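You operate a simulated robot arm through the tools that you are given. There is no shell and no other tool. Be economical: measure what you need, move in short steps, check, and stop when the job is done.

You run a simulated robot arm. Do the job below in one go: nothing can be reset, and whatever is moved stays where it is left.

TASK
Crimp both lugs of the green lead at its size; lay it in the steel tray.
Fine: one stroke a lug, fingers clear of the ram; pull the slide out again.

Only the result counts: the job must be done as asked and must still hold three seconds after the hand-in. Knocking over, shifting, dropping, spilling or breaking anything else fails it.

THE ROBOT
A 7-joint arm with a two-finger parallel gripper, fixed in place. Base frame: the origin is at the foot of the arm, x ahead of it, y to its left, z up; the work surface is at about z = 2. Units: mm, degrees, N and s.
With the tool pointing down near the work surface it reaches from about 240 to 620 mm from the base axis. Its first joint turns from -66.0 to 66.0 degrees. Payload 2.6 kg.
The TCP is the grasp point between the finger pads, 30 mm short of the fingertips. In the tool frame z runs along the fingers and y along their closing line. Largest opening 94 mm; finger width 28, thickness 10; the body of the gripper, 50 by 96 mm, starts 55 mm behind the TCP.
Orientation is that of the tool frame in the base frame, as [roll, pitch, yaw] about the fixed x, y, z axes, in that order (R = Rz(yaw) Ry(pitch) Rx(roll)). With the fingers straight down and closing along the base's y, the tool's x points along the base's -x, its y along +y and its z along -z.

THE INTERFACE
- The arm moves only by the tool drive_tool. Its argument "steps" is a list of rows, each an object of numbers (a shift or turn left out is 0, a gripper value left out holds the last): "hand": the finger opening in mm, from 0 to 94; "x", "y", "z": the shift along the tool's x, y, z in units of 300 mm (1.0 is 300 mm); "rx", "ry", "rz": the turn, a rotation vector about the tool's x, y, z in units of 120 degrees (1.0 is 120 degrees). In form: [{"hand": .., "x": .., "y": .., "z": .., "rx": .., "ry": .., "rz": ..}, ...]. A call has 1 to 12 rows; each row is the pose to reach, as a shift and turn from the pose commanded when the call began, along the tool's axes at that moment. A call with a number of a shift or a turn outside -1 to 1 is refused whole. A row lasts 0.2 s, in which the tool goes at most 50 mm and 8.6 degrees; a call with a longer step from one row to the next is refused whole, and so is a gripper value outside its range. Where a pose cannot be reached the arm comes as near as it can. A force on the tool above 40 N (or 10 N above the force at the start of the call, whichever is more), or a blocked arm, ends the call early, and 0.2 s more pass. The fingers move at their own pace (about 72 mm/s each) and stop on an object; they squeeze with about 41 N. The grip force told is the motor's: it shows also when the fingers shut on nothing. Time passes only in rows, and 0.2 s behind the last, so rows that repeat a pose let the fingers close. It gives the time, the measured TCP pose, the force on the tool (base axes), the opening and the grip force at its end, in the units of the frame above (readings bear some noise), with the torque about the TCP (base axes, N m) and any sound that the robot's microphone picked up, and new pictures: "pictures" is both (left out), scene, wrist or none.
- Cameras (640 x 400 px; columns grow to the right, rows downward): "scene" is fixed at [46.7, 433, 566]; the picture's right is [-0.72, -0.70, 0.00], its down [-0.34, 0.35, -0.87] and it looks along [0.61, -0.63, -0.49] (base axes); focal length 310 px, centre (320, 200). "wrist" rides on the gripper at [76, 14, -103] in the tool frame; the picture's right is [-0.18, 0.98, 0.00], its down [-0.75, -0.14, -0.64] and it looks along [-0.63, -0.12, 0.77] (tool axes); focal length 243 px, centre (320, 200). There is no depth. A picture from a camera that has moved, and an enlarged one, comes with that camera's place and axes in the base frame and with its lens. The place of the scene camera against the robot may be out by one fixed shift of up to 12 mm in any direction.
- enlarge(camera, box): a new picture of the part [left, top, right, bottom] of that camera's present view, enlarged. It takes no simulated time.
- finish_job(): hands the job in; it is judged then, once.

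Work in short steps. Places have to be worked out from the pictures, the camera data and where the tool is seen: move nearer, look again, correct. Check each grasp and each placing, and mend what went wrong. You have 120 turns and 200 pictures in all, those below and enlarged ones among them. Open the gripper and draw the arm clear of the work before you hand the job in, unless the task says otherwise; then end with one line.

The tools are called as a command line: name --argument value ..., lists and objects as JSON in quotes. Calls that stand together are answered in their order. drive_tool: Moves the arm, as the interface text tells. Its arguments: {"type":"object","properties":{"steps":{"type":"array","items":{"type":"object","properties":{"hand":{"type":"number"},"x":{"type":"number"},"y":{"type":"number"},"z":{"type":"number"},"rx":{"type":"number"},"ry":{"type":"number"},"rz":{"type":"number"}}}},"pictures":{"type":"string","enum":["both","scene","wrist","none"]}},"required":["steps"]} The other tools are called the same way: enlarge (camera, box) takes an enlarged picture of a part of a camera's view; finish_job () hands the job in.

At the start:

```text
clock: 0.0
eef_pos: [406.1, 31.6, 381.8]
tcp_rot: [-180.0, 0.0, -180.0]
ft_force: [-0.4, -0.6, 0.4]
torque: [0.01, -0.01, 0.03]
finger_gap: 94.3
grip_force: 0.0
```

scene: 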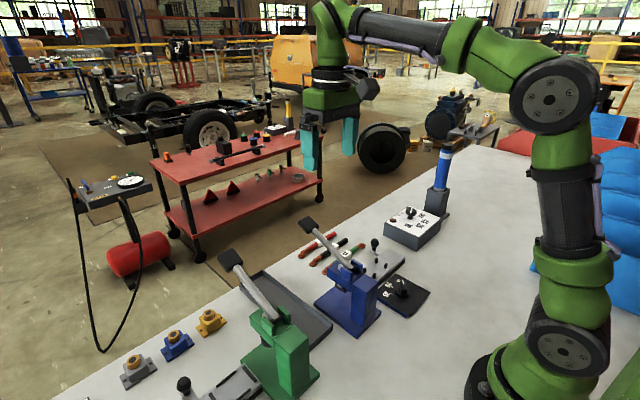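
wrist: 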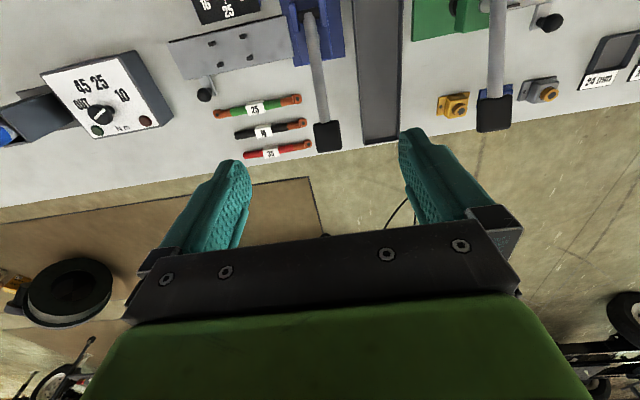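

I'll look closely at the bench first: the leads, presses, dies and trays.

enlarge --camera "wrist" --box '[160, 0, 400, 170]'

enlarge --camera "scene" --box '[100, 200, 460, 400]'

enlarge --camera "wrist" --box '[390, 0, 640, 150]'

```text
2.35 times, centred on (280, 85) of wrist
camera zoom: at [329.4, 46.7, 485.0], right [0.18, 0.98, 0.0], down [0.75, -0.14, 0.64], along [0.63, -0.12, -0.77], focal length 571 px, centre (414, 471)
```

zoom: 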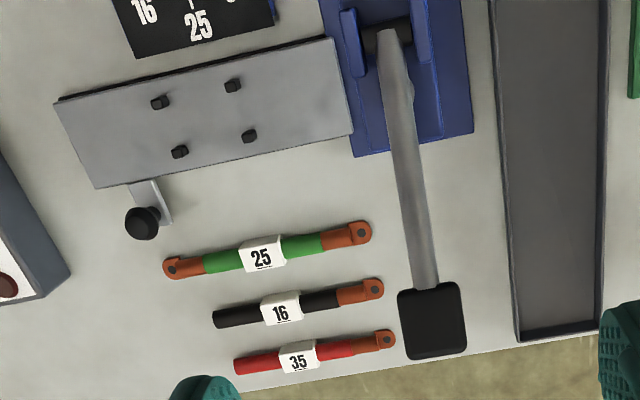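

```text
1.78 times, centred on (280, 300) of scene
camera zoom: at [46.7, 433.0, 566.0], right [-0.72, -0.7, 0.0], down [-0.34, 0.35, -0.87], along [0.61, -0.63, -0.49], focal length 552 px, centre (391, 22)
```

zoom: 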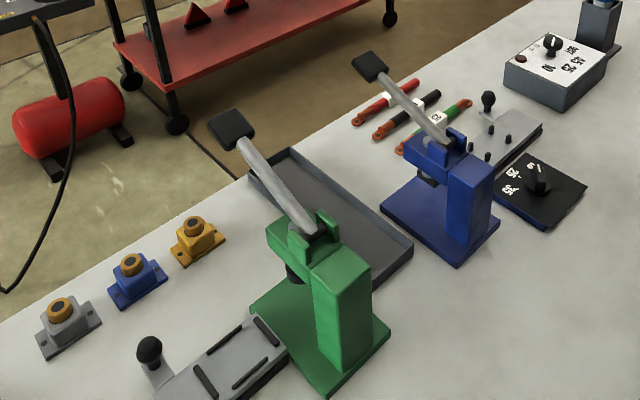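

```text
2.56 times, centred on (515, 75) of wrist
camera zoom: at [329.4, 46.7, 485.0], right [0.18, 0.98, 0.0], down [0.75, -0.14, 0.64], along [0.63, -0.12, -0.77], focal length 621 px, centre (-179, 520)
```

zoom: 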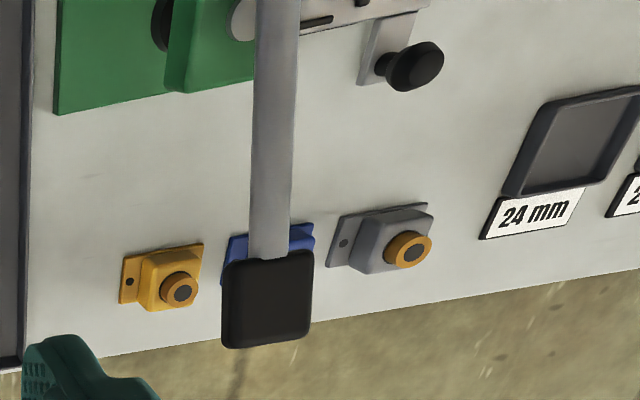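

The blue press appears to be the crimper (slide with pegs, a 16/25/35 dial plate). I'll move over it to see it better.

drive_tool --steps '[{"x": 0.09, "y": -0.12}, {"x": 0.18, "y": -0.24}, {"x": 0.27, "y": -0.36}, {"x": 0.36, "y": -0.4}, {"x": 0.36, "y": -0.4}]' --pictures "both"

```text
clock: 1.2
eef_pos: [298.6, -87.5, 381.4]
tcp_rot: [180.0, -0.1, 179.9]
ft_force: [-1.5, 0.3, 0.0]
torque: [-0.01, 0.01, 0.0]
finger_gap: 93.8
grip_force: 0.1
camera wrist: at [220.8, -72.1, 484.0], right [0.18, 0.98, 0.0], down [0.75, -0.14, 0.64], along [0.63, -0.12, -0.77], focal length 243 px, centre (320, 200)
```

scene: 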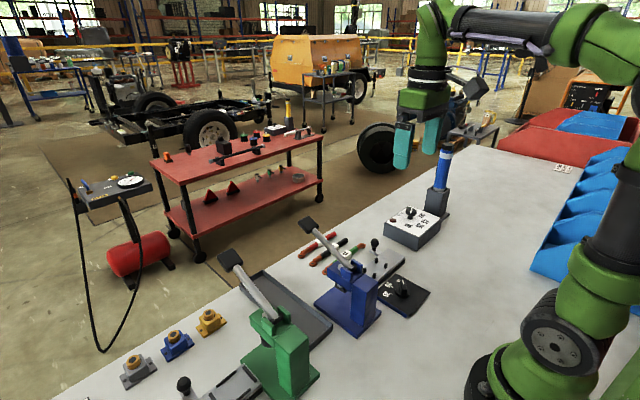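
wrist: 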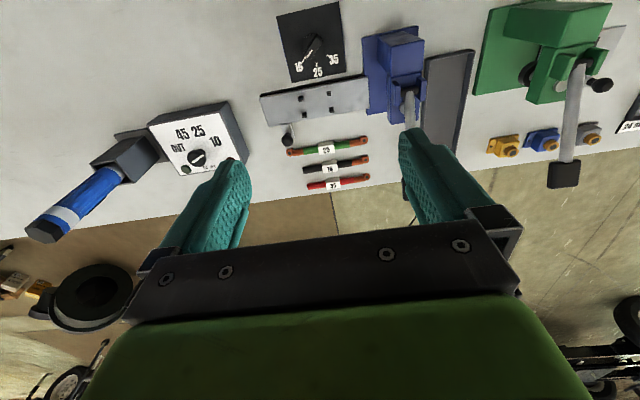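

enlarge --camera "wrist" --box '[250, 0, 450, 125]'

enlarge --camera "scene" --box '[280, 200, 440, 345]'

enlarge --camera "wrist" --box '[250, 80, 410, 200]'

```text
3.20 times, centred on (350, 62) of wrist
camera zoom: at [220.8, -72.1, 484.0], right [0.18, 0.98, 0.0], down [0.75, -0.14, 0.64], along [0.63, -0.12, -0.77], focal length 776 px, centre (224, 640)
```

zoom: 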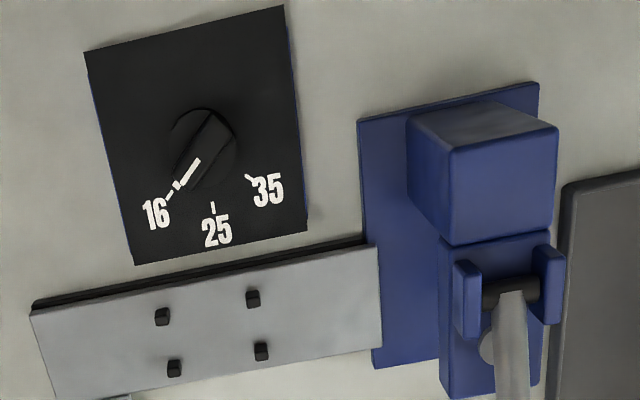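

```text
2.76 times, centred on (360, 272) of scene
camera zoom: at [46.7, 433.0, 566.0], right [-0.72, -0.7, 0.0], down [-0.34, 0.35, -0.87], along [0.61, -0.63, -0.49], focal length 856 px, centre (210, 0)
```

zoom: 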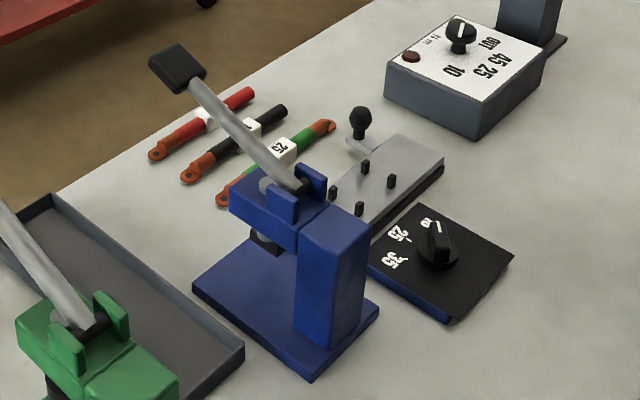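

```text
3.33 times, centred on (330, 140) of wrist
camera zoom: at [220.8, -72.1, 484.0], right [0.18, 0.98, 0.0], down [0.75, -0.14, 0.64], along [0.63, -0.12, -0.77], focal length 809 px, centre (287, 400)
```

zoom: 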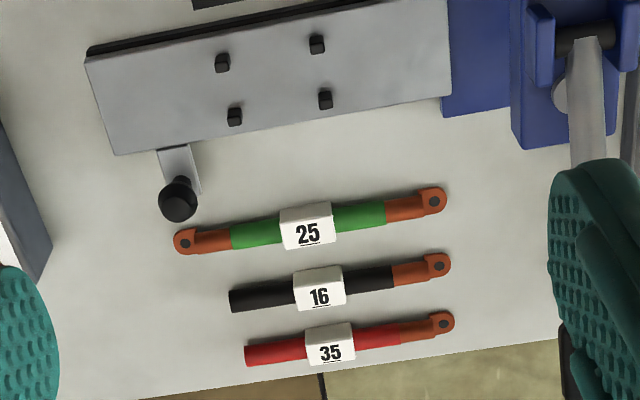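

The dial stands at 16, so it must be turned to 25. I judge the dial centre to be near (287, -94) and will descend above it for a closer look.

drive_tool --steps '[{"x": 0.01, "y": -0.005, "z": 0.15}, {"x": 0.02, "y": -0.01, "z": 0.3}, {"x": 0.03, "y": -0.015, "z": 0.45}, {"x": 0.039, "y": -0.022, "z": 0.6}, {"x": 0.039, "y": -0.022, "z": 0.7}, {"x": 0.039, "y": -0.022, "z": 0.7}]' --pictures "wrist"

enlarge --camera "wrist" --box '[200, 20, 440, 180]'

```text
clock: 2.6
eef_pos: [287.1, -95.0, 171.8]
tcp_rot: [180.0, 0.0, 180.0]
ft_force: [0.2, -0.8, 0.2]
torque: [0.0, -0.04, 0.01]
finger_gap: 93.9
grip_force: 0.0
camera wrist: at [208.6, -80.6, 275.3], right [0.18, 0.98, 0.0], down [0.75, -0.14, 0.64], along [0.63, -0.12, -0.77], focal length 243 px, centre (320, 200)
```

wrist: 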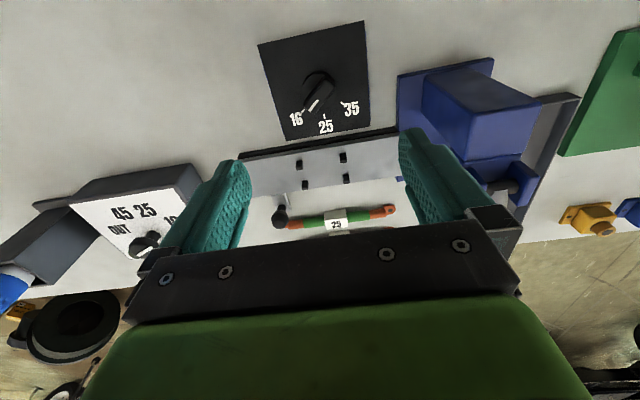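

```text
2.50 times, centred on (320, 100) of wrist
camera zoom: at [208.6, -80.6, 275.3], right [0.18, 0.98, 0.0], down [0.75, -0.14, 0.64], along [0.63, -0.12, -0.77], focal length 606 px, centre (320, 450)
```

zoom: 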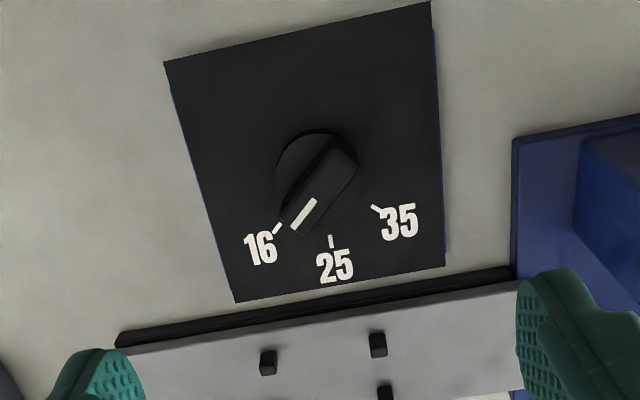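

Plate corners and ticks put the dial axis at about (281.3, -95.3), with the 16 mark about 49° off the 25 mark. I'll turn the tool across the blade, narrow the fingers and descend part way.

drive_tool --steps '[{"hand": 45, "x": 0.019, "rz": 0.07, "z": 0.05}, {"x": 0.019, "rz": 0.14, "z": 0.1}, {"x": 0.019, "rz": 0.21, "z": 0.15}, {"x": 0.019, "rz": 0.28, "z": 0.2}, {"x": 0.019, "rz": 0.35, "z": 0.25}, {"x": 0.019, "rz": 0.408, "z": 0.28}, {"x": 0.019, "rz": 0.408, "z": 0.28}]' --pictures "both"

enlarge --camera "wrist" --box '[200, 20, 440, 180]'

enlarge --camera "scene" --box '[340, 180, 500, 320]'

```text
clock: 4.2
eef_pos: [281.1, -95.3, 87.2]
tcp_rot: [-179.9, -0.1, 131.0]
ft_force: [-0.8, -0.7, 0.4]
torque: [-0.01, -0.03, 0.02]
finger_gap: 44.8
grip_force: 0.0
camera wrist: at [241.4, -27.3, 190.7], right [0.86, 0.5, 0.0], down [0.39, -0.66, 0.64], along [0.32, -0.55, -0.77], focal length 243 px, centre (320, 200)
```

scene: 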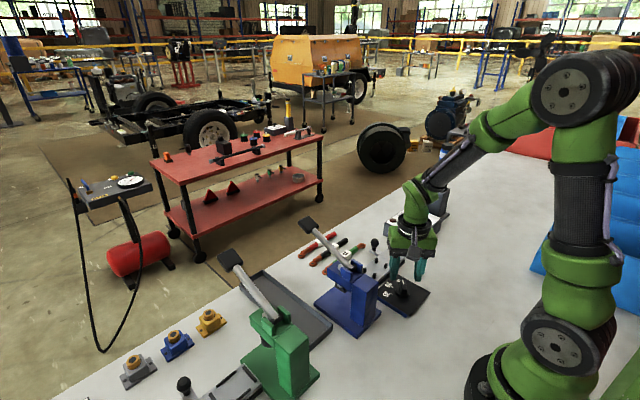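
wrist: 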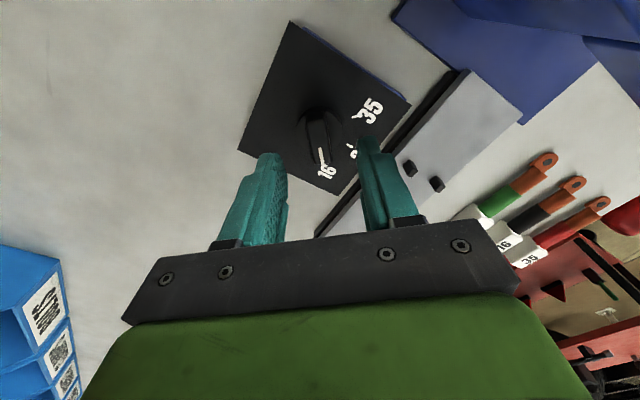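

```text
2.50 times, centred on (320, 100) of wrist
camera zoom: at [241.4, -27.3, 190.7], right [0.86, 0.5, 0.0], down [0.39, -0.66, 0.64], along [0.32, -0.55, -0.77], focal length 606 px, centre (320, 450)
```

zoom: 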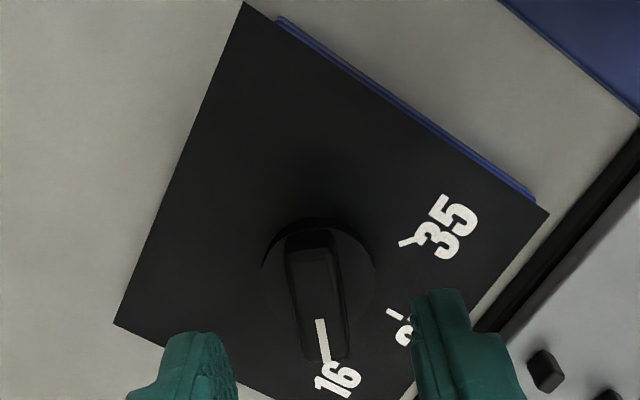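

```text
2.86 times, centred on (420, 250) of scene
camera zoom: at [46.7, 433.0, 566.0], right [-0.72, -0.7, 0.0], down [-0.34, 0.35, -0.87], along [0.61, -0.63, -0.49], focal length 887 px, centre (34, 57)
```

zoom: 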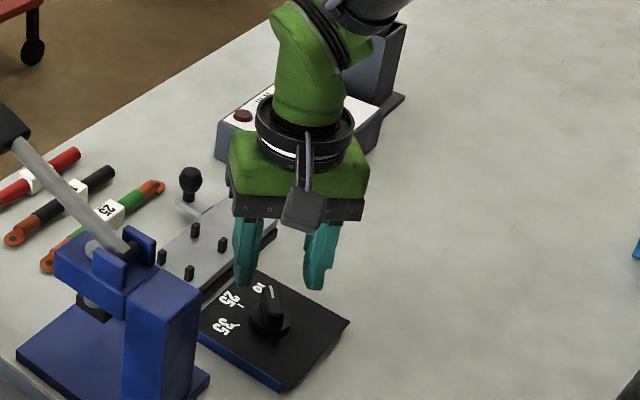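

The fingers straddle the blade well. I'll descend to z≈50 with a watch on the force, then close.

drive_tool --steps '[{"z": 0.04}, {"z": 0.08}, {"z": 0.12}, {"z": 0.12, "hand": 0}, {"z": 0.12, "hand": 0}, {"z": 0.12, "hand": 0}]' --pictures "both"

enlarge --camera "scene" --box '[340, 200, 500, 320]'

```text
clock: 5.6
eef_pos: [280.2, -92.3, 52.1]
tcp_rot: [-180.0, 0.0, 131.0]
ft_force: [-1.1, -1.8, -1.5]
torque: [-0.19, -0.15, 0.03]
finger_gap: 14.2
grip_force: 45.5
camera wrist: at [240.1, -26.9, 154.2], right [0.86, 0.51, 0.0], down [0.39, -0.66, 0.64], along [0.33, -0.55, -0.77], focal length 243 px, centre (320, 200)
```

scene: 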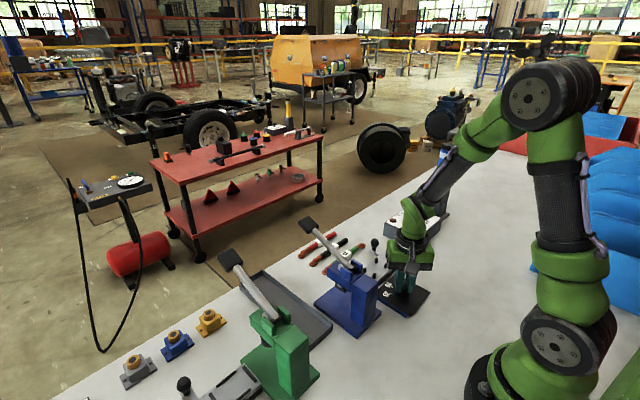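
wrist: 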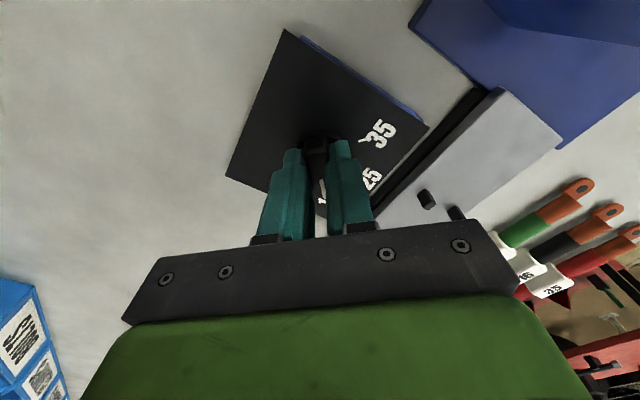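

```text
3.33 times, centred on (420, 260) of scene
camera zoom: at [46.7, 433.0, 566.0], right [-0.72, -0.7, 0.0], down [-0.34, 0.35, -0.87], along [0.61, -0.63, -0.49], focal length 1035 px, centre (-13, 0)
```

zoom: 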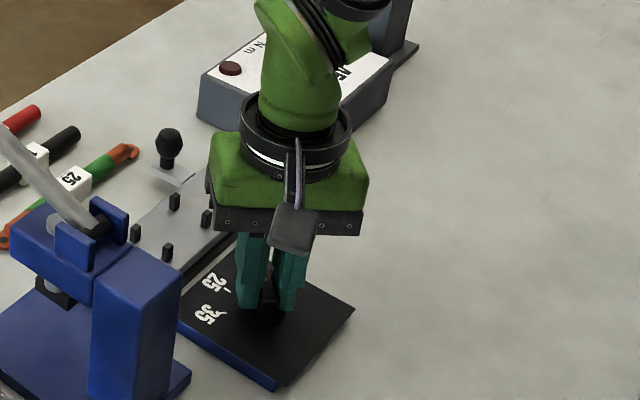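

The blade is gripped at 14 mm. I'll now turn it back by about 49° to 25.

drive_tool --steps '[{"rz": -0.07}, {"rz": -0.14}, {"rz": -0.21}, {"rz": -0.28}, {"rz": -0.35}, {"rz": -0.41}, {"rz": -0.41}]' --pictures "wrist"

enlarge --camera "wrist" --box '[200, 20, 440, 180]'

```text
clock: 6.9
eef_pos: [279.9, -94.9, 51.3]
tcp_rot: [180.0, -0.1, 173.5]
ft_force: [2.1, -0.9, -4.0]
torque: [0.07, 0.41, -0.02]
finger_gap: 14.2
grip_force: 44.8
stopped in row 6: the force on the tool passed its limit at 41 N (the readings are from after the stop); the commanded pose is now the measured one
camera wrist: at [205.2, -71.6, 154.4], right [0.29, 0.96, 0.0], down [0.73, -0.23, 0.64], along [0.61, -0.19, -0.77], focal length 243 px, centre (320, 200)
```

wrist: 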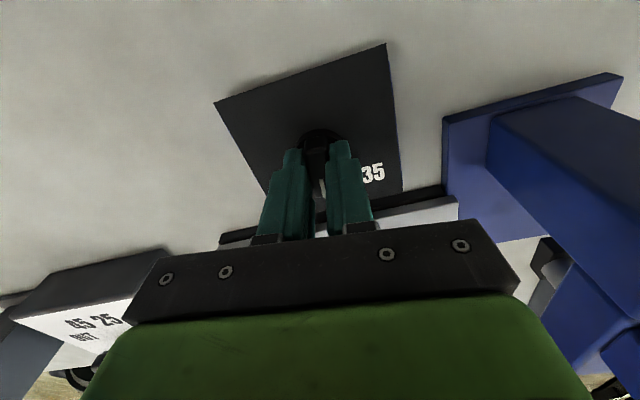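

```text
2.50 times, centred on (320, 100) of wrist
camera zoom: at [205.2, -71.6, 154.4], right [0.29, 0.96, 0.0], down [0.73, -0.23, 0.64], along [0.61, -0.19, -0.77], focal length 606 px, centre (320, 450)
```

zoom: 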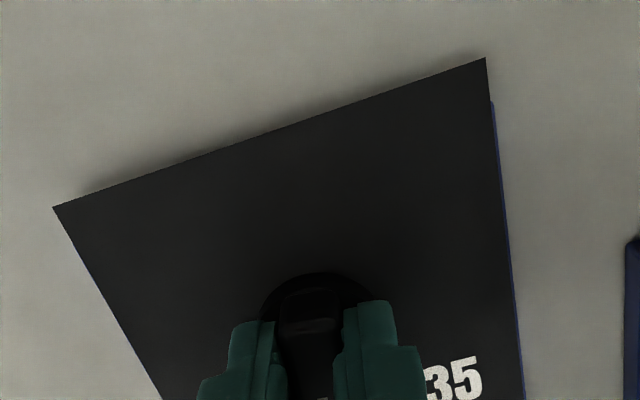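

It stopped 6.5° short on the force limit, likely a slight off-axis pull. I continue from here slowly.

drive_tool --steps '[{"rz": -0.02}, {"rz": -0.04}, {"rz": -0.054}, {"rz": -0.054}]' --pictures "none"

```text
clock: 8.0
eef_pos: [281.4, -95.0, 50.7]
tcp_rot: [179.9, 0.0, -179.9]
ft_force: [1.9, -1.6, -2.6]
torque: [0.04, 0.47, 0.0]
finger_gap: 13.8
grip_force: 45.1
stopped in row 4: the force on the tool passed its limit at 41 N (the readings are from after the stop); the commanded pose is now the measured one
```

The yaw is now 180°, so the blade should point at 25. I'll open, rise and check the dial.

drive_tool --steps '[{"hand": 40}, {"hand": 40}, {"z": -0.1}, {"z": -0.25}, {"z": -0.4}, {"z": -0.4}]' --pictures "wrist"

enlarge --camera "wrist" --box '[200, 20, 440, 180]'

```text
clock: 9.4
eef_pos: [279.1, -94.2, 172.4]
tcp_rot: [-179.9, 0.0, -179.9]
ft_force: [-0.6, -0.3, -0.2]
torque: [0.0, 0.02, 0.04]
finger_gap: 39.8
grip_force: 0.1
camera wrist: at [202.7, -80.2, 275.2], right [0.18, 0.98, 0.0], down [0.75, -0.14, 0.64], along [0.63, -0.12, -0.77], focal length 243 px, centre (320, 200)
```

wrist: 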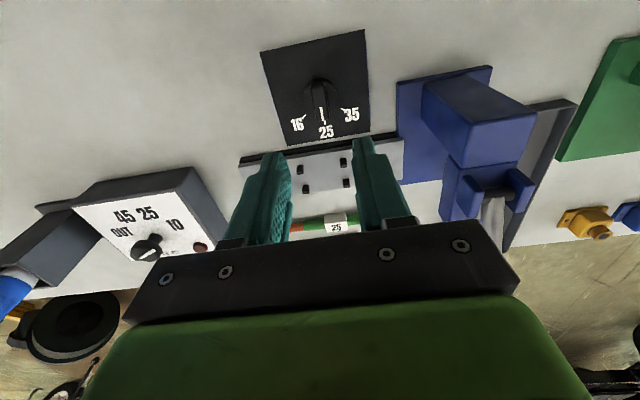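

```text
2.50 times, centred on (320, 100) of wrist
camera zoom: at [202.7, -80.2, 275.2], right [0.18, 0.98, 0.0], down [0.75, -0.14, 0.64], along [0.63, -0.12, -0.77], focal length 606 px, centre (320, 450)
```

zoom: 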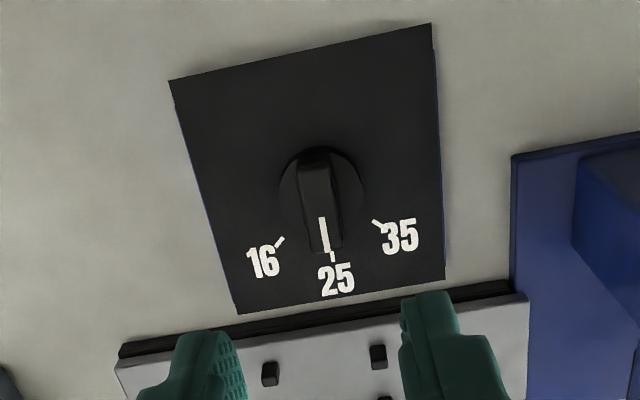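

The dial reads 25. Next I go above the green lead's tag near (467, -105) to measure it.

drive_tool --steps '[{"x": -0.16, "y": -0.01}, {"x": -0.32, "y": -0.02}, {"x": -0.48, "y": -0.03}, {"x": -0.627, "y": -0.037}, {"x": -0.627, "y": -0.037, "rz": 0}, {"x": -0.627, "y": -0.037, "hand": 94}, {"x": -0.627, "y": -0.037, "hand": 94}]' --pictures "wrist"

enlarge --camera "wrist" --box '[220, 20, 420, 145]'

```text
clock: 11.0
eef_pos: [467.5, -103.7, 171.7]
tcp_rot: [179.9, 0.0, -179.9]
ft_force: [-0.2, -0.8, -0.3]
torque: [0.02, 0.0, 0.02]
finger_gap: 93.9
grip_force: 0.0
camera wrist: at [391.0, -89.6, 275.4], right [0.18, 0.98, 0.0], down [0.75, -0.14, 0.64], along [0.63, -0.12, -0.77], focal length 243 px, centre (320, 200)
```

wrist: 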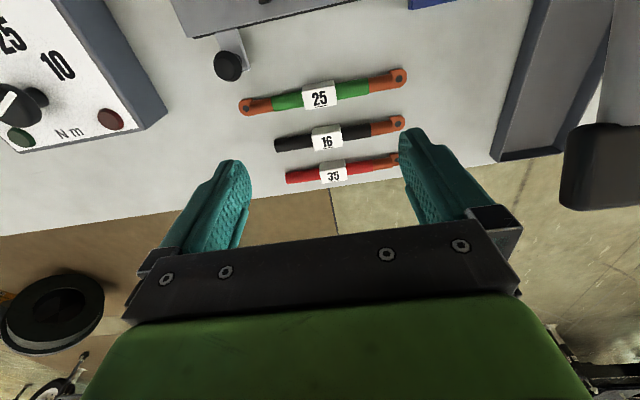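

```text
3.20 times, centred on (320, 82) of wrist
camera zoom: at [391.0, -89.6, 275.4], right [0.18, 0.98, 0.0], down [0.75, -0.14, 0.64], along [0.63, -0.12, -0.77], focal length 776 px, centre (320, 576)
```

zoom: 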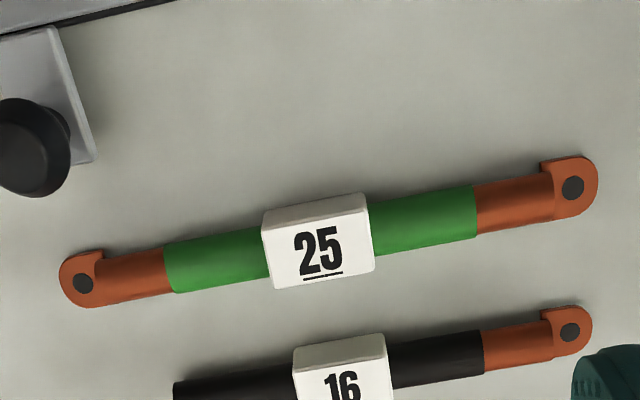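

The tag measures about 18 wide × 33 long × 18 high, centred at (468, -105), with the lead exactly along y. I'll turn the tool -90° so the fingers close along x and narrow them to 40 mm.

drive_tool --steps '[{"hand": 42, "rz": -0.07, "y": -0.004}, {"rz": -0.14, "y": -0.004}, {"rz": -0.21, "y": -0.004}, {"rz": -0.28, "y": -0.004, "z": 0.03}, {"rz": -0.35, "y": -0.004, "z": 0.06}, {"rz": -0.42, "y": -0.004, "z": 0.1}, {"rz": -0.49, "y": -0.004, "z": 0.14}, {"rz": -0.56, "y": -0.004, "z": 0.18}, {"rz": -0.63, "y": -0.004, "z": 0.22}, {"rz": -0.7, "y": -0.004, "z": 0.24}, {"rz": -0.75, "y": -0.004, "z": 0.24}, {"rz": -0.75, "y": -0.004, "z": 0.24}]' --pictures "both"

enlarge --camera "wrist" --box '[200, 20, 440, 180]'

```text
clock: 13.6
eef_pos: [469.4, -107.6, 99.6]
tcp_rot: [179.9, 0.0, -89.8]
ft_force: [0.3, 0.2, -0.1]
torque: [0.01, 0.01, 0.03]
finger_gap: 42.2
grip_force: 0.0
camera wrist: at [454.0, -183.2, 201.9], right [-0.98, 0.18, 0.0], down [0.14, 0.75, 0.64], along [0.12, 0.63, -0.77], focal length 243 px, centre (320, 200)
```

scene: 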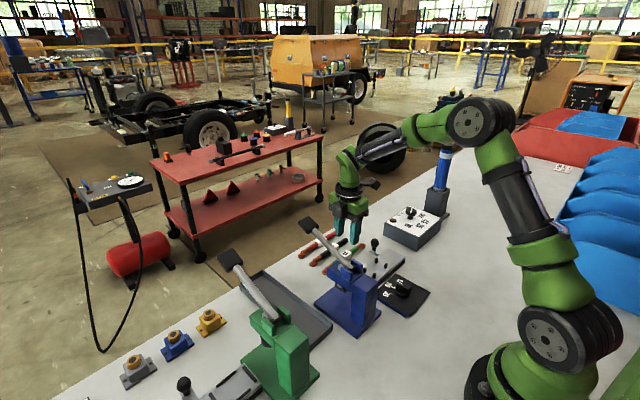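
wrist: 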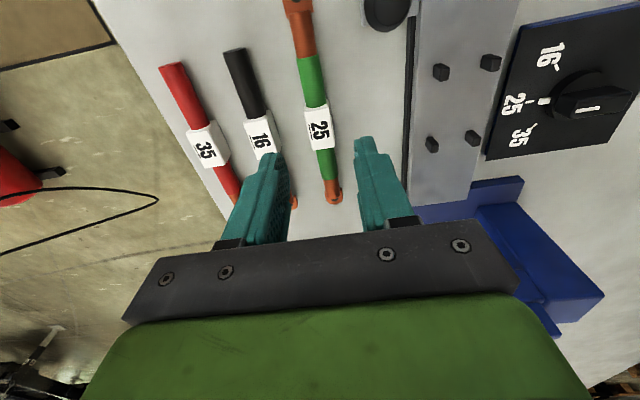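

```text
2.50 times, centred on (320, 100) of wrist
camera zoom: at [454.0, -183.2, 201.9], right [-0.98, 0.18, 0.0], down [0.14, 0.75, 0.64], along [0.12, 0.63, -0.77], focal length 606 px, centre (320, 450)
```

zoom: 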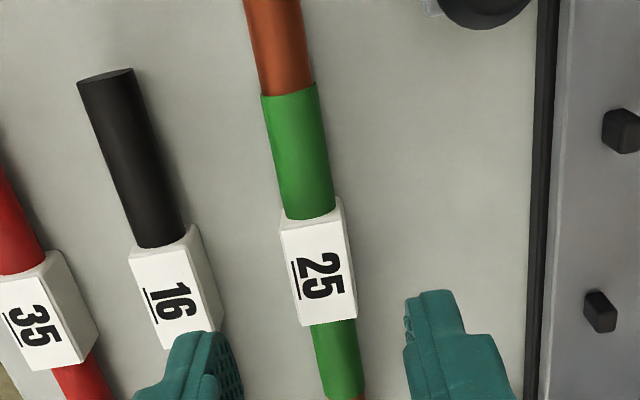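

The tag is centred between the fingers at about (469, -105). I descend to tips ~7 mm above the bench level and close.

drive_tool --steps '[{"x": -0.008, "z": 0.07}, {"x": -0.008, "z": 0.14}, {"x": -0.008, "z": 0.205}, {"x": -0.008, "z": 0.205}, {"x": -0.008, "z": 0.205, "hand": 0}, {"x": -0.008, "z": 0.205, "hand": 0}, {"x": -0.008, "z": 0.205, "hand": 0}]' --pictures "wrist"

```text
clock: 15.2
eef_pos: [468.4, -105.0, 36.5]
tcp_rot: [179.9, 0.0, -89.9]
ft_force: [-0.7, 0.6, 0.1]
torque: [0.01, -0.01, -0.03]
finger_gap: 19.0
grip_force: 41.1
camera wrist: at [453.3, -181.0, 140.2], right [-0.98, 0.18, 0.0], down [0.14, 0.75, 0.64], along [0.12, 0.63, -0.77], focal length 243 px, centre (320, 200)
```

wrist: 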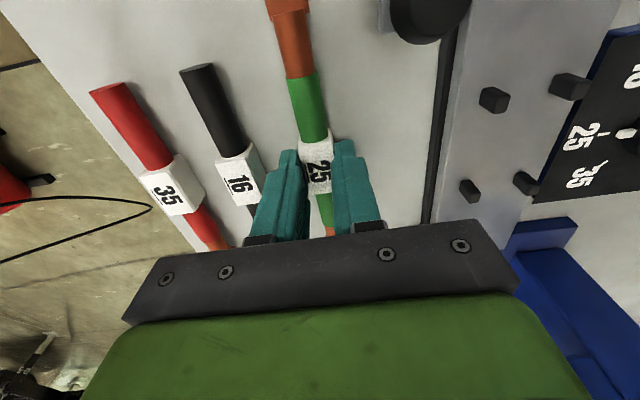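

Tag held at 19 mm. I lift 100 mm and carry it above the slide.

drive_tool --steps '[{"z": -0.1}, {"z": -0.22}, {"z": -0.33}, {"z": -0.33, "y": 0.12}, {"z": -0.33, "y": 0.24, "x": 0.008}, {"z": -0.33, "y": 0.333, "x": 0.008}, {"z": -0.33, "y": 0.333, "x": 0.008}]' --pictures "both"

enlarge --camera "wrist" --box '[200, 0, 440, 180]'

enlarge --camera "scene" --box '[280, 200, 440, 345]'

```text
clock: 16.8
eef_pos: [369.4, -107.6, 136.1]
tcp_rot: [180.0, 0.0, -89.9]
ft_force: [0.3, 0.6, -0.2]
torque: [-0.02, 0.0, 0.02]
finger_gap: 19.1
grip_force: 41.2
camera wrist: at [354.4, -183.7, 240.1], right [-0.98, 0.18, 0.0], down [0.14, 0.75, 0.64], along [0.12, 0.63, -0.77], focal length 243 px, centre (320, 200)
```

scene: 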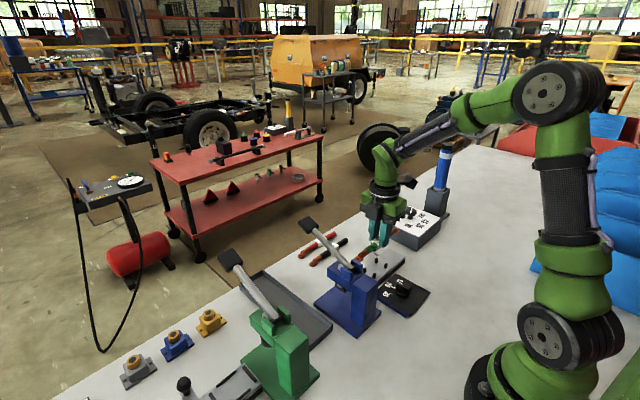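
wrist: 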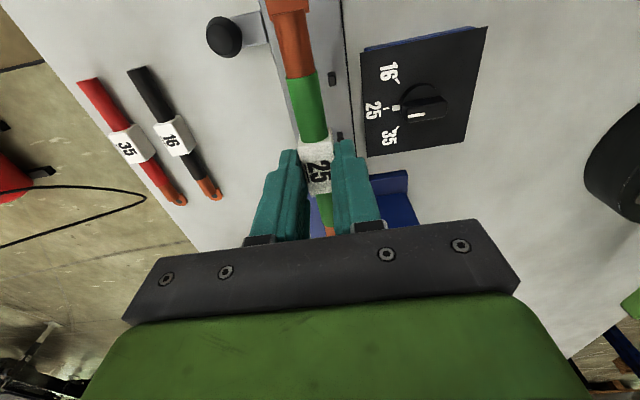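

```text
2.22 times, centred on (320, 90) of wrist
camera zoom: at [354.4, -183.7, 240.1], right [-0.98, 0.18, 0.0], down [0.14, 0.75, 0.64], along [0.12, 0.63, -0.77], focal length 539 px, centre (320, 444)
```

zoom: 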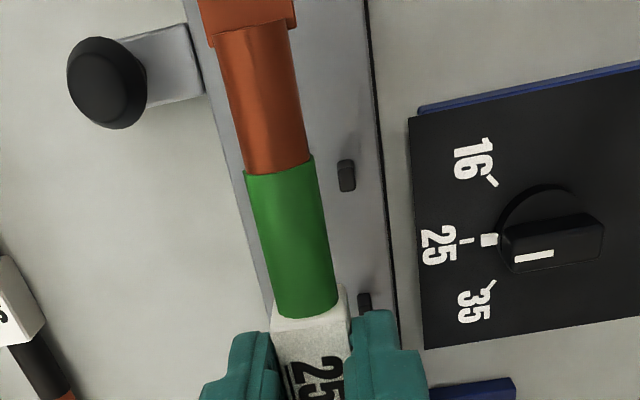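

```text
2.76 times, centred on (360, 272) of scene
camera zoom: at [46.7, 433.0, 566.0], right [-0.72, -0.7, 0.0], down [-0.34, 0.35, -0.87], along [0.61, -0.63, -0.49], focal length 856 px, centre (210, 0)
```

zoom: 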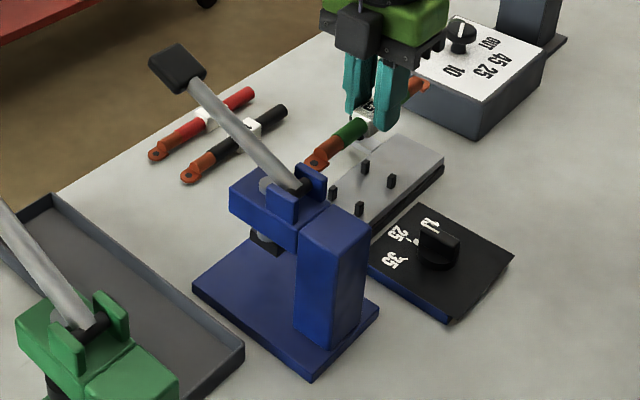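

The lead lines up over the peg corridor (pegs at x≈354 and 384). I lower towards the slide.

drive_tool --steps '[{"z": 0.1}, {"z": 0.2}, {"z": 0.25}, {"z": 0.25}]' --pictures "both"

enlarge --camera "wrist" --box '[200, 0, 440, 180]'

enlarge --camera "scene" --box '[320, 210, 420, 300]'

```text
clock: 17.8
eef_pos: [369.0, -107.1, 61.7]
tcp_rot: [180.0, 0.0, -89.8]
ft_force: [0.0, 0.2, -0.8]
torque: [0.01, 0.0, 0.02]
finger_gap: 19.5
grip_force: 40.7
camera wrist: at [354.5, -183.4, 164.8], right [-0.98, 0.18, 0.0], down [0.14, 0.75, 0.64], along [0.12, 0.63, -0.77], focal length 243 px, centre (320, 200)
```

scene: 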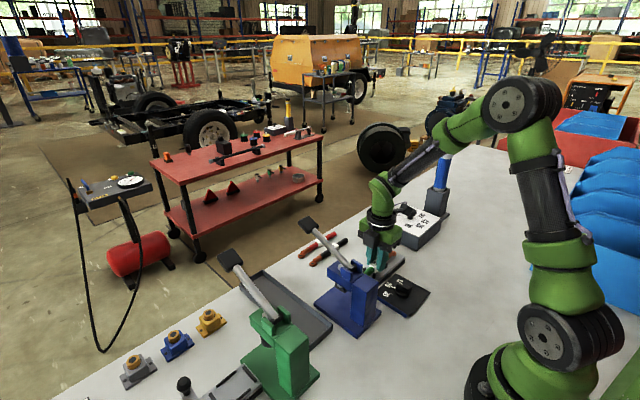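
wrist: 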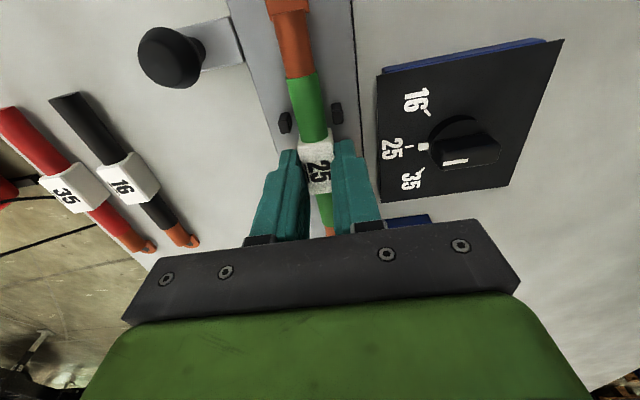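

```text
2.22 times, centred on (320, 90) of wrist
camera zoom: at [354.5, -183.4, 164.8], right [-0.98, 0.18, 0.0], down [0.14, 0.75, 0.64], along [0.12, 0.63, -0.77], focal length 539 px, centre (320, 444)
```

zoom: 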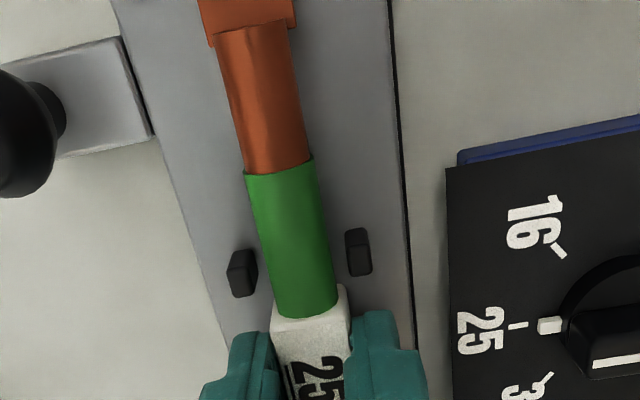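

```text
4.44 times, centred on (370, 255) of scene
camera zoom: at [46.7, 433.0, 566.0], right [-0.72, -0.7, 0.0], down [-0.34, 0.35, -0.87], along [0.61, -0.63, -0.49], focal length 1380 px, centre (98, -44)
```

zoom: 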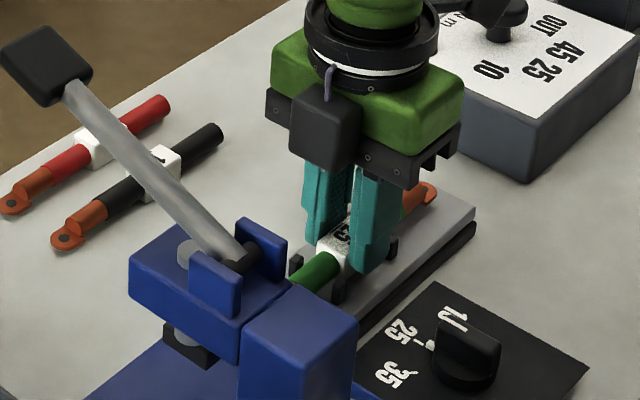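

The lead sits between the pegs. I lower slowly until contact.

drive_tool --steps '[{"z": 0.01}, {"z": 0.02}, {"z": 0.027}, {"z": 0.027}]' --pictures "none"

```text
clock: 18.5
eef_pos: [368.8, -107.6, 58.9]
tcp_rot: [-179.8, 0.0, -90.1]
ft_force: [-1.6, -0.3, 2.2]
torque: [0.06, 0.03, 0.0]
finger_gap: 19.4
grip_force: 40.6
stopped in row 3: the force on the tool passed its limit at 42 N (the readings are from after the stop); the commanded pose is now the measured one
```

Contact at z≈58.9, so the slide top is near z 24. I release gently, rise and check.

drive_tool --steps '[{"hand": 34}, {"hand": 34}, {"z": -0.1}, {"z": -0.2}, {"z": -0.3}, {"z": -0.3}]' --pictures "both"

enlarge --camera "wrist" --box '[200, 0, 440, 250]'

enlarge --camera "scene" --box '[300, 210, 440, 320]'

```text
clock: 19.9
eef_pos: [369.5, -105.9, 149.7]
tcp_rot: [-179.7, -0.2, -90.0]
ft_force: [-0.8, 1.0, 0.3]
torque: [-0.03, 0.0, 0.0]
finger_gap: 34.0
grip_force: 0.0
camera wrist: at [353.6, -181.5, 252.7], right [-0.98, 0.19, 0.0], down [0.14, 0.76, 0.64], along [0.12, 0.63, -0.77], focal length 243 px, centre (320, 200)
```

scene: 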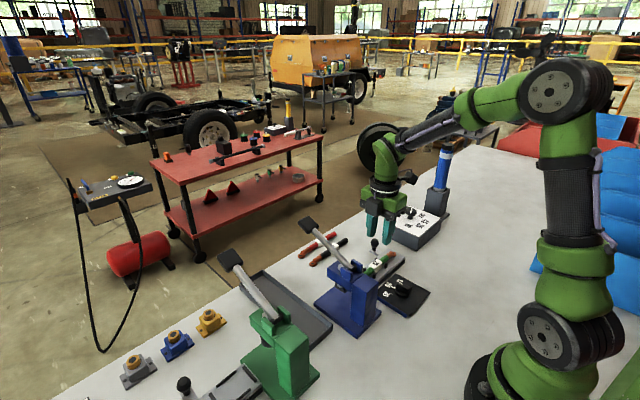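
wrist: 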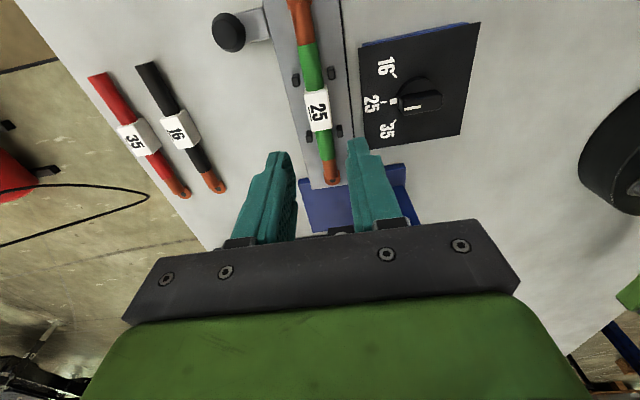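

```text
1.60 times, centred on (320, 125) of wrist
camera zoom: at [353.6, -181.5, 252.7], right [-0.98, 0.19, 0.0], down [0.14, 0.76, 0.64], along [0.12, 0.63, -0.77], focal length 388 px, centre (320, 320)
```

zoom: 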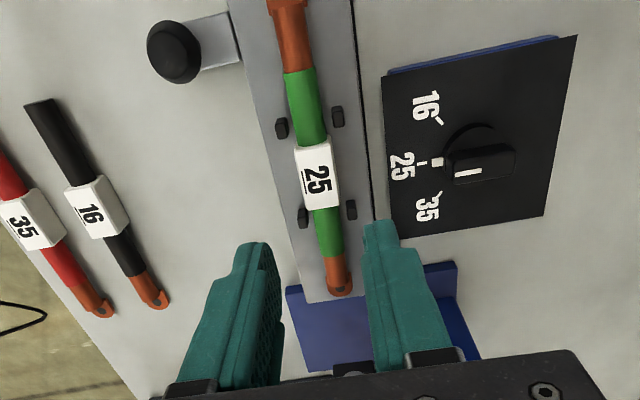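

```text
3.64 times, centred on (370, 265) of scene
camera zoom: at [46.7, 433.0, 566.0], right [-0.72, -0.7, 0.0], down [-0.34, 0.35, -0.87], along [0.61, -0.63, -0.49], focal length 1129 px, centre (138, -36)
```

zoom: 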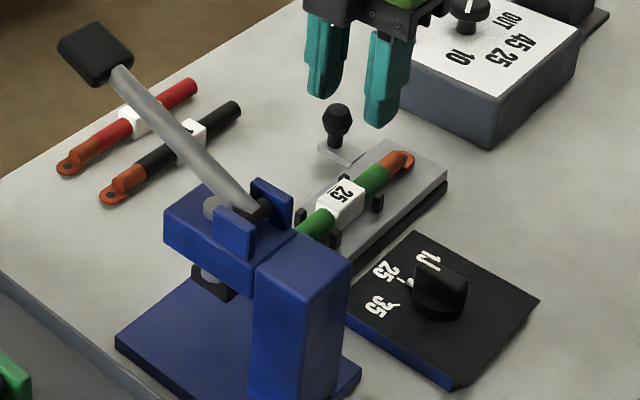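

The lead lies well between the pegs. Next, the slide's knob, judged near (416, -174); I turn the fingers to close along y and go above it to look.

drive_tool --steps '[{"x": 0.05, "y": -0.03, "rz": 0.07, "hand": 50}, {"x": 0.1, "y": -0.06, "rz": 0.14}, {"x": 0.15, "y": -0.09, "rz": 0.21}, {"x": 0.2, "y": -0.12, "rz": 0.28}, {"x": 0.227, "y": -0.155, "rz": 0.35}, {"x": 0.227, "y": -0.155, "rz": 0.42}, {"x": 0.227, "y": -0.155, "rz": 0.49}, {"x": 0.227, "y": -0.155, "rz": 0.56}, {"x": 0.227, "y": -0.155, "rz": 0.63}, {"x": 0.227, "y": -0.155, "rz": 0.7}, {"x": 0.227, "y": -0.155, "rz": 0.75}, {"x": 0.227, "y": -0.155, "rz": 0.75}]' --pictures "wrist"

enlarge --camera "wrist" --box '[200, 0, 440, 200]'

```text
clock: 22.5
eef_pos: [416.9, -175.2, 148.1]
tcp_rot: [-179.9, 0.2, 179.8]
ft_force: [0.0, 0.7, 0.3]
torque: [-0.02, -0.05, -0.02]
finger_gap: 50.0
grip_force: 0.1
camera wrist: at [339.1, -160.3, 251.3], right [0.19, 0.98, 0.0], down [0.75, -0.14, 0.64], along [0.63, -0.12, -0.76], focal length 243 px, centre (320, 200)
```

wrist: 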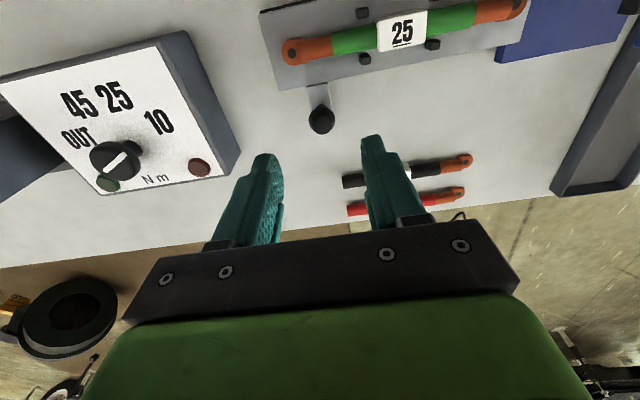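

```text
2.00 times, centred on (320, 100) of wrist
camera zoom: at [339.1, -160.3, 251.3], right [0.19, 0.98, 0.0], down [0.75, -0.14, 0.64], along [0.63, -0.12, -0.76], focal length 485 px, centre (320, 400)
```

zoom: 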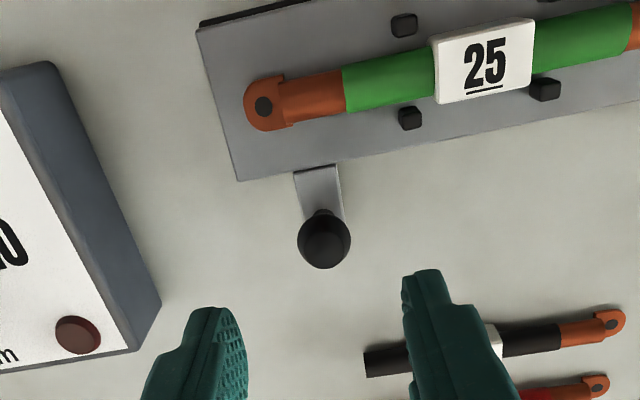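

The ball is centred near (420, -174.6), about 23 mm wide, at z≈45. I descend with tips at about z 35 and grip it.

drive_tool --steps '[{"x": -0.01, "y": 0.002, "z": 0.1}, {"x": -0.01, "y": 0.002, "z": 0.2}, {"x": -0.01, "y": 0.002, "z": 0.277}, {"x": -0.01, "y": 0.002, "z": 0.277, "hand": 0}, {"x": -0.01, "y": 0.002, "z": 0.277, "hand": 0}, {"x": -0.01, "y": 0.002, "z": 0.277, "hand": 0}]' --pictures "both"

enlarge --camera "scene" --box '[300, 210, 440, 320]'

```text
clock: 23.9
eef_pos: [419.8, -174.6, 64.4]
tcp_rot: [-179.9, 0.2, 179.8]
ft_force: [1.9, -1.3, -7.4]
torque: [0.04, -1.17, -0.2]
finger_gap: 21.8
grip_force: 44.6
camera wrist: at [343.1, -158.9, 167.0], right [0.19, 0.98, 0.0], down [0.75, -0.14, 0.64], along [0.63, -0.12, -0.76], focal length 243 px, centre (320, 200)
```

scene: 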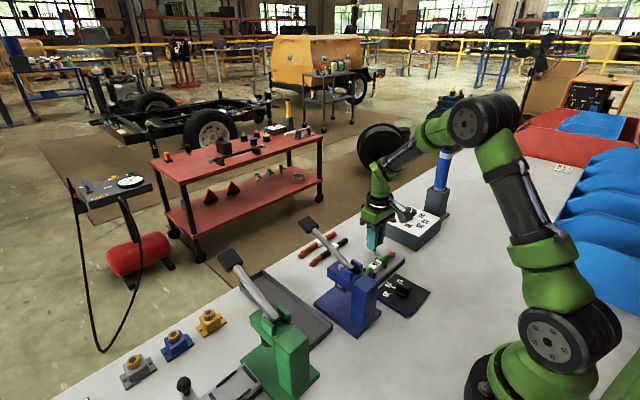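
wrist: 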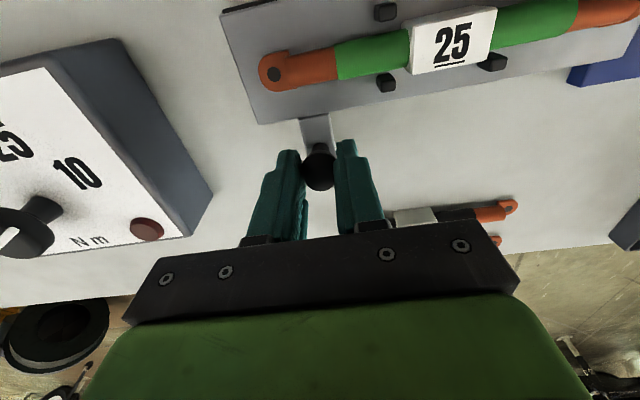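

```text
3.64 times, centred on (370, 265) of scene
camera zoom: at [46.7, 433.0, 566.0], right [-0.72, -0.7, 0.0], down [-0.34, 0.35, -0.87], along [0.61, -0.63, -0.49], focal length 1129 px, centre (138, -36)
```

zoom: 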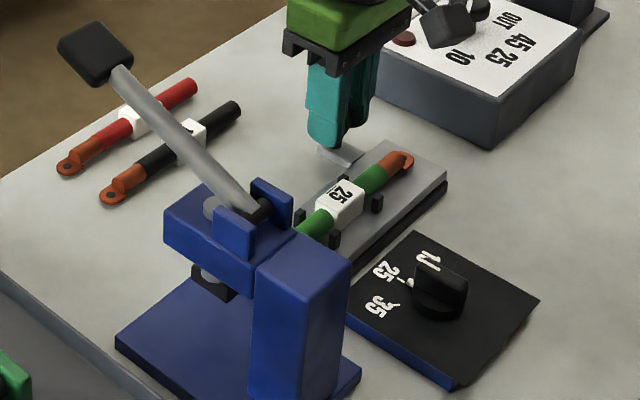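

The knob is gripped. I push the slide in by +y in 8 mm steps and watch the force.

drive_tool --steps '[{"y": 0.025}, {"y": 0.05}, {"y": 0.075}, {"y": 0.1}, {"y": 0.125}, {"y": 0.125}]' --pictures "both"

enlarge --camera "scene" --box '[300, 210, 440, 320]'

```text
clock: 25.3
eef_pos: [420.3, -136.0, 64.4]
tcp_rot: [-179.9, 0.0, 179.9]
ft_force: [18.8, -0.9, -26.9]
torque: [0.09, -0.23, 0.01]
finger_gap: 21.8
grip_force: 44.9
camera wrist: at [343.1, -121.9, 167.1], right [0.19, 0.98, 0.0], down [0.75, -0.14, 0.64], along [0.63, -0.12, -0.76], focal length 243 px, centre (320, 200)
```

scene: 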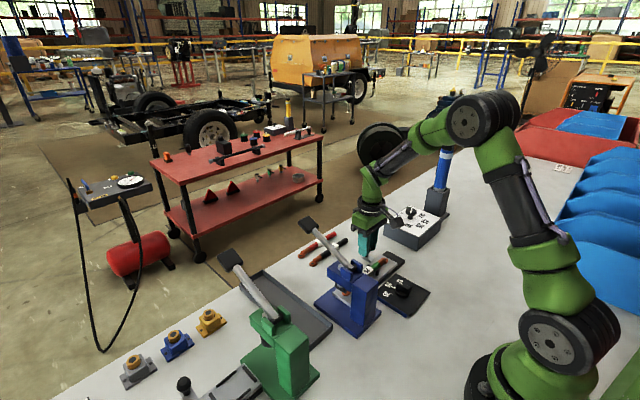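
wrist: 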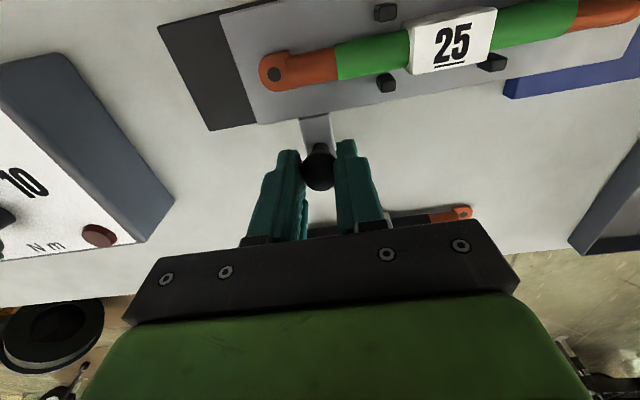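

```text
3.64 times, centred on (370, 265) of scene
camera zoom: at [46.8, 432.9, 566.0], right [-0.72, -0.7, 0.0], down [-0.34, 0.35, -0.87], along [0.61, -0.63, -0.49], focal length 1129 px, centre (138, -36)
```

zoom: 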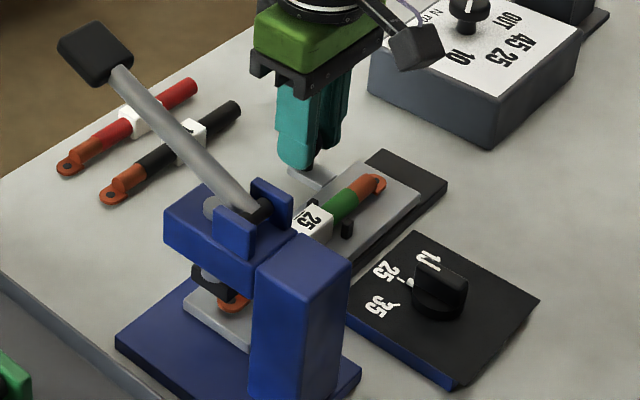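

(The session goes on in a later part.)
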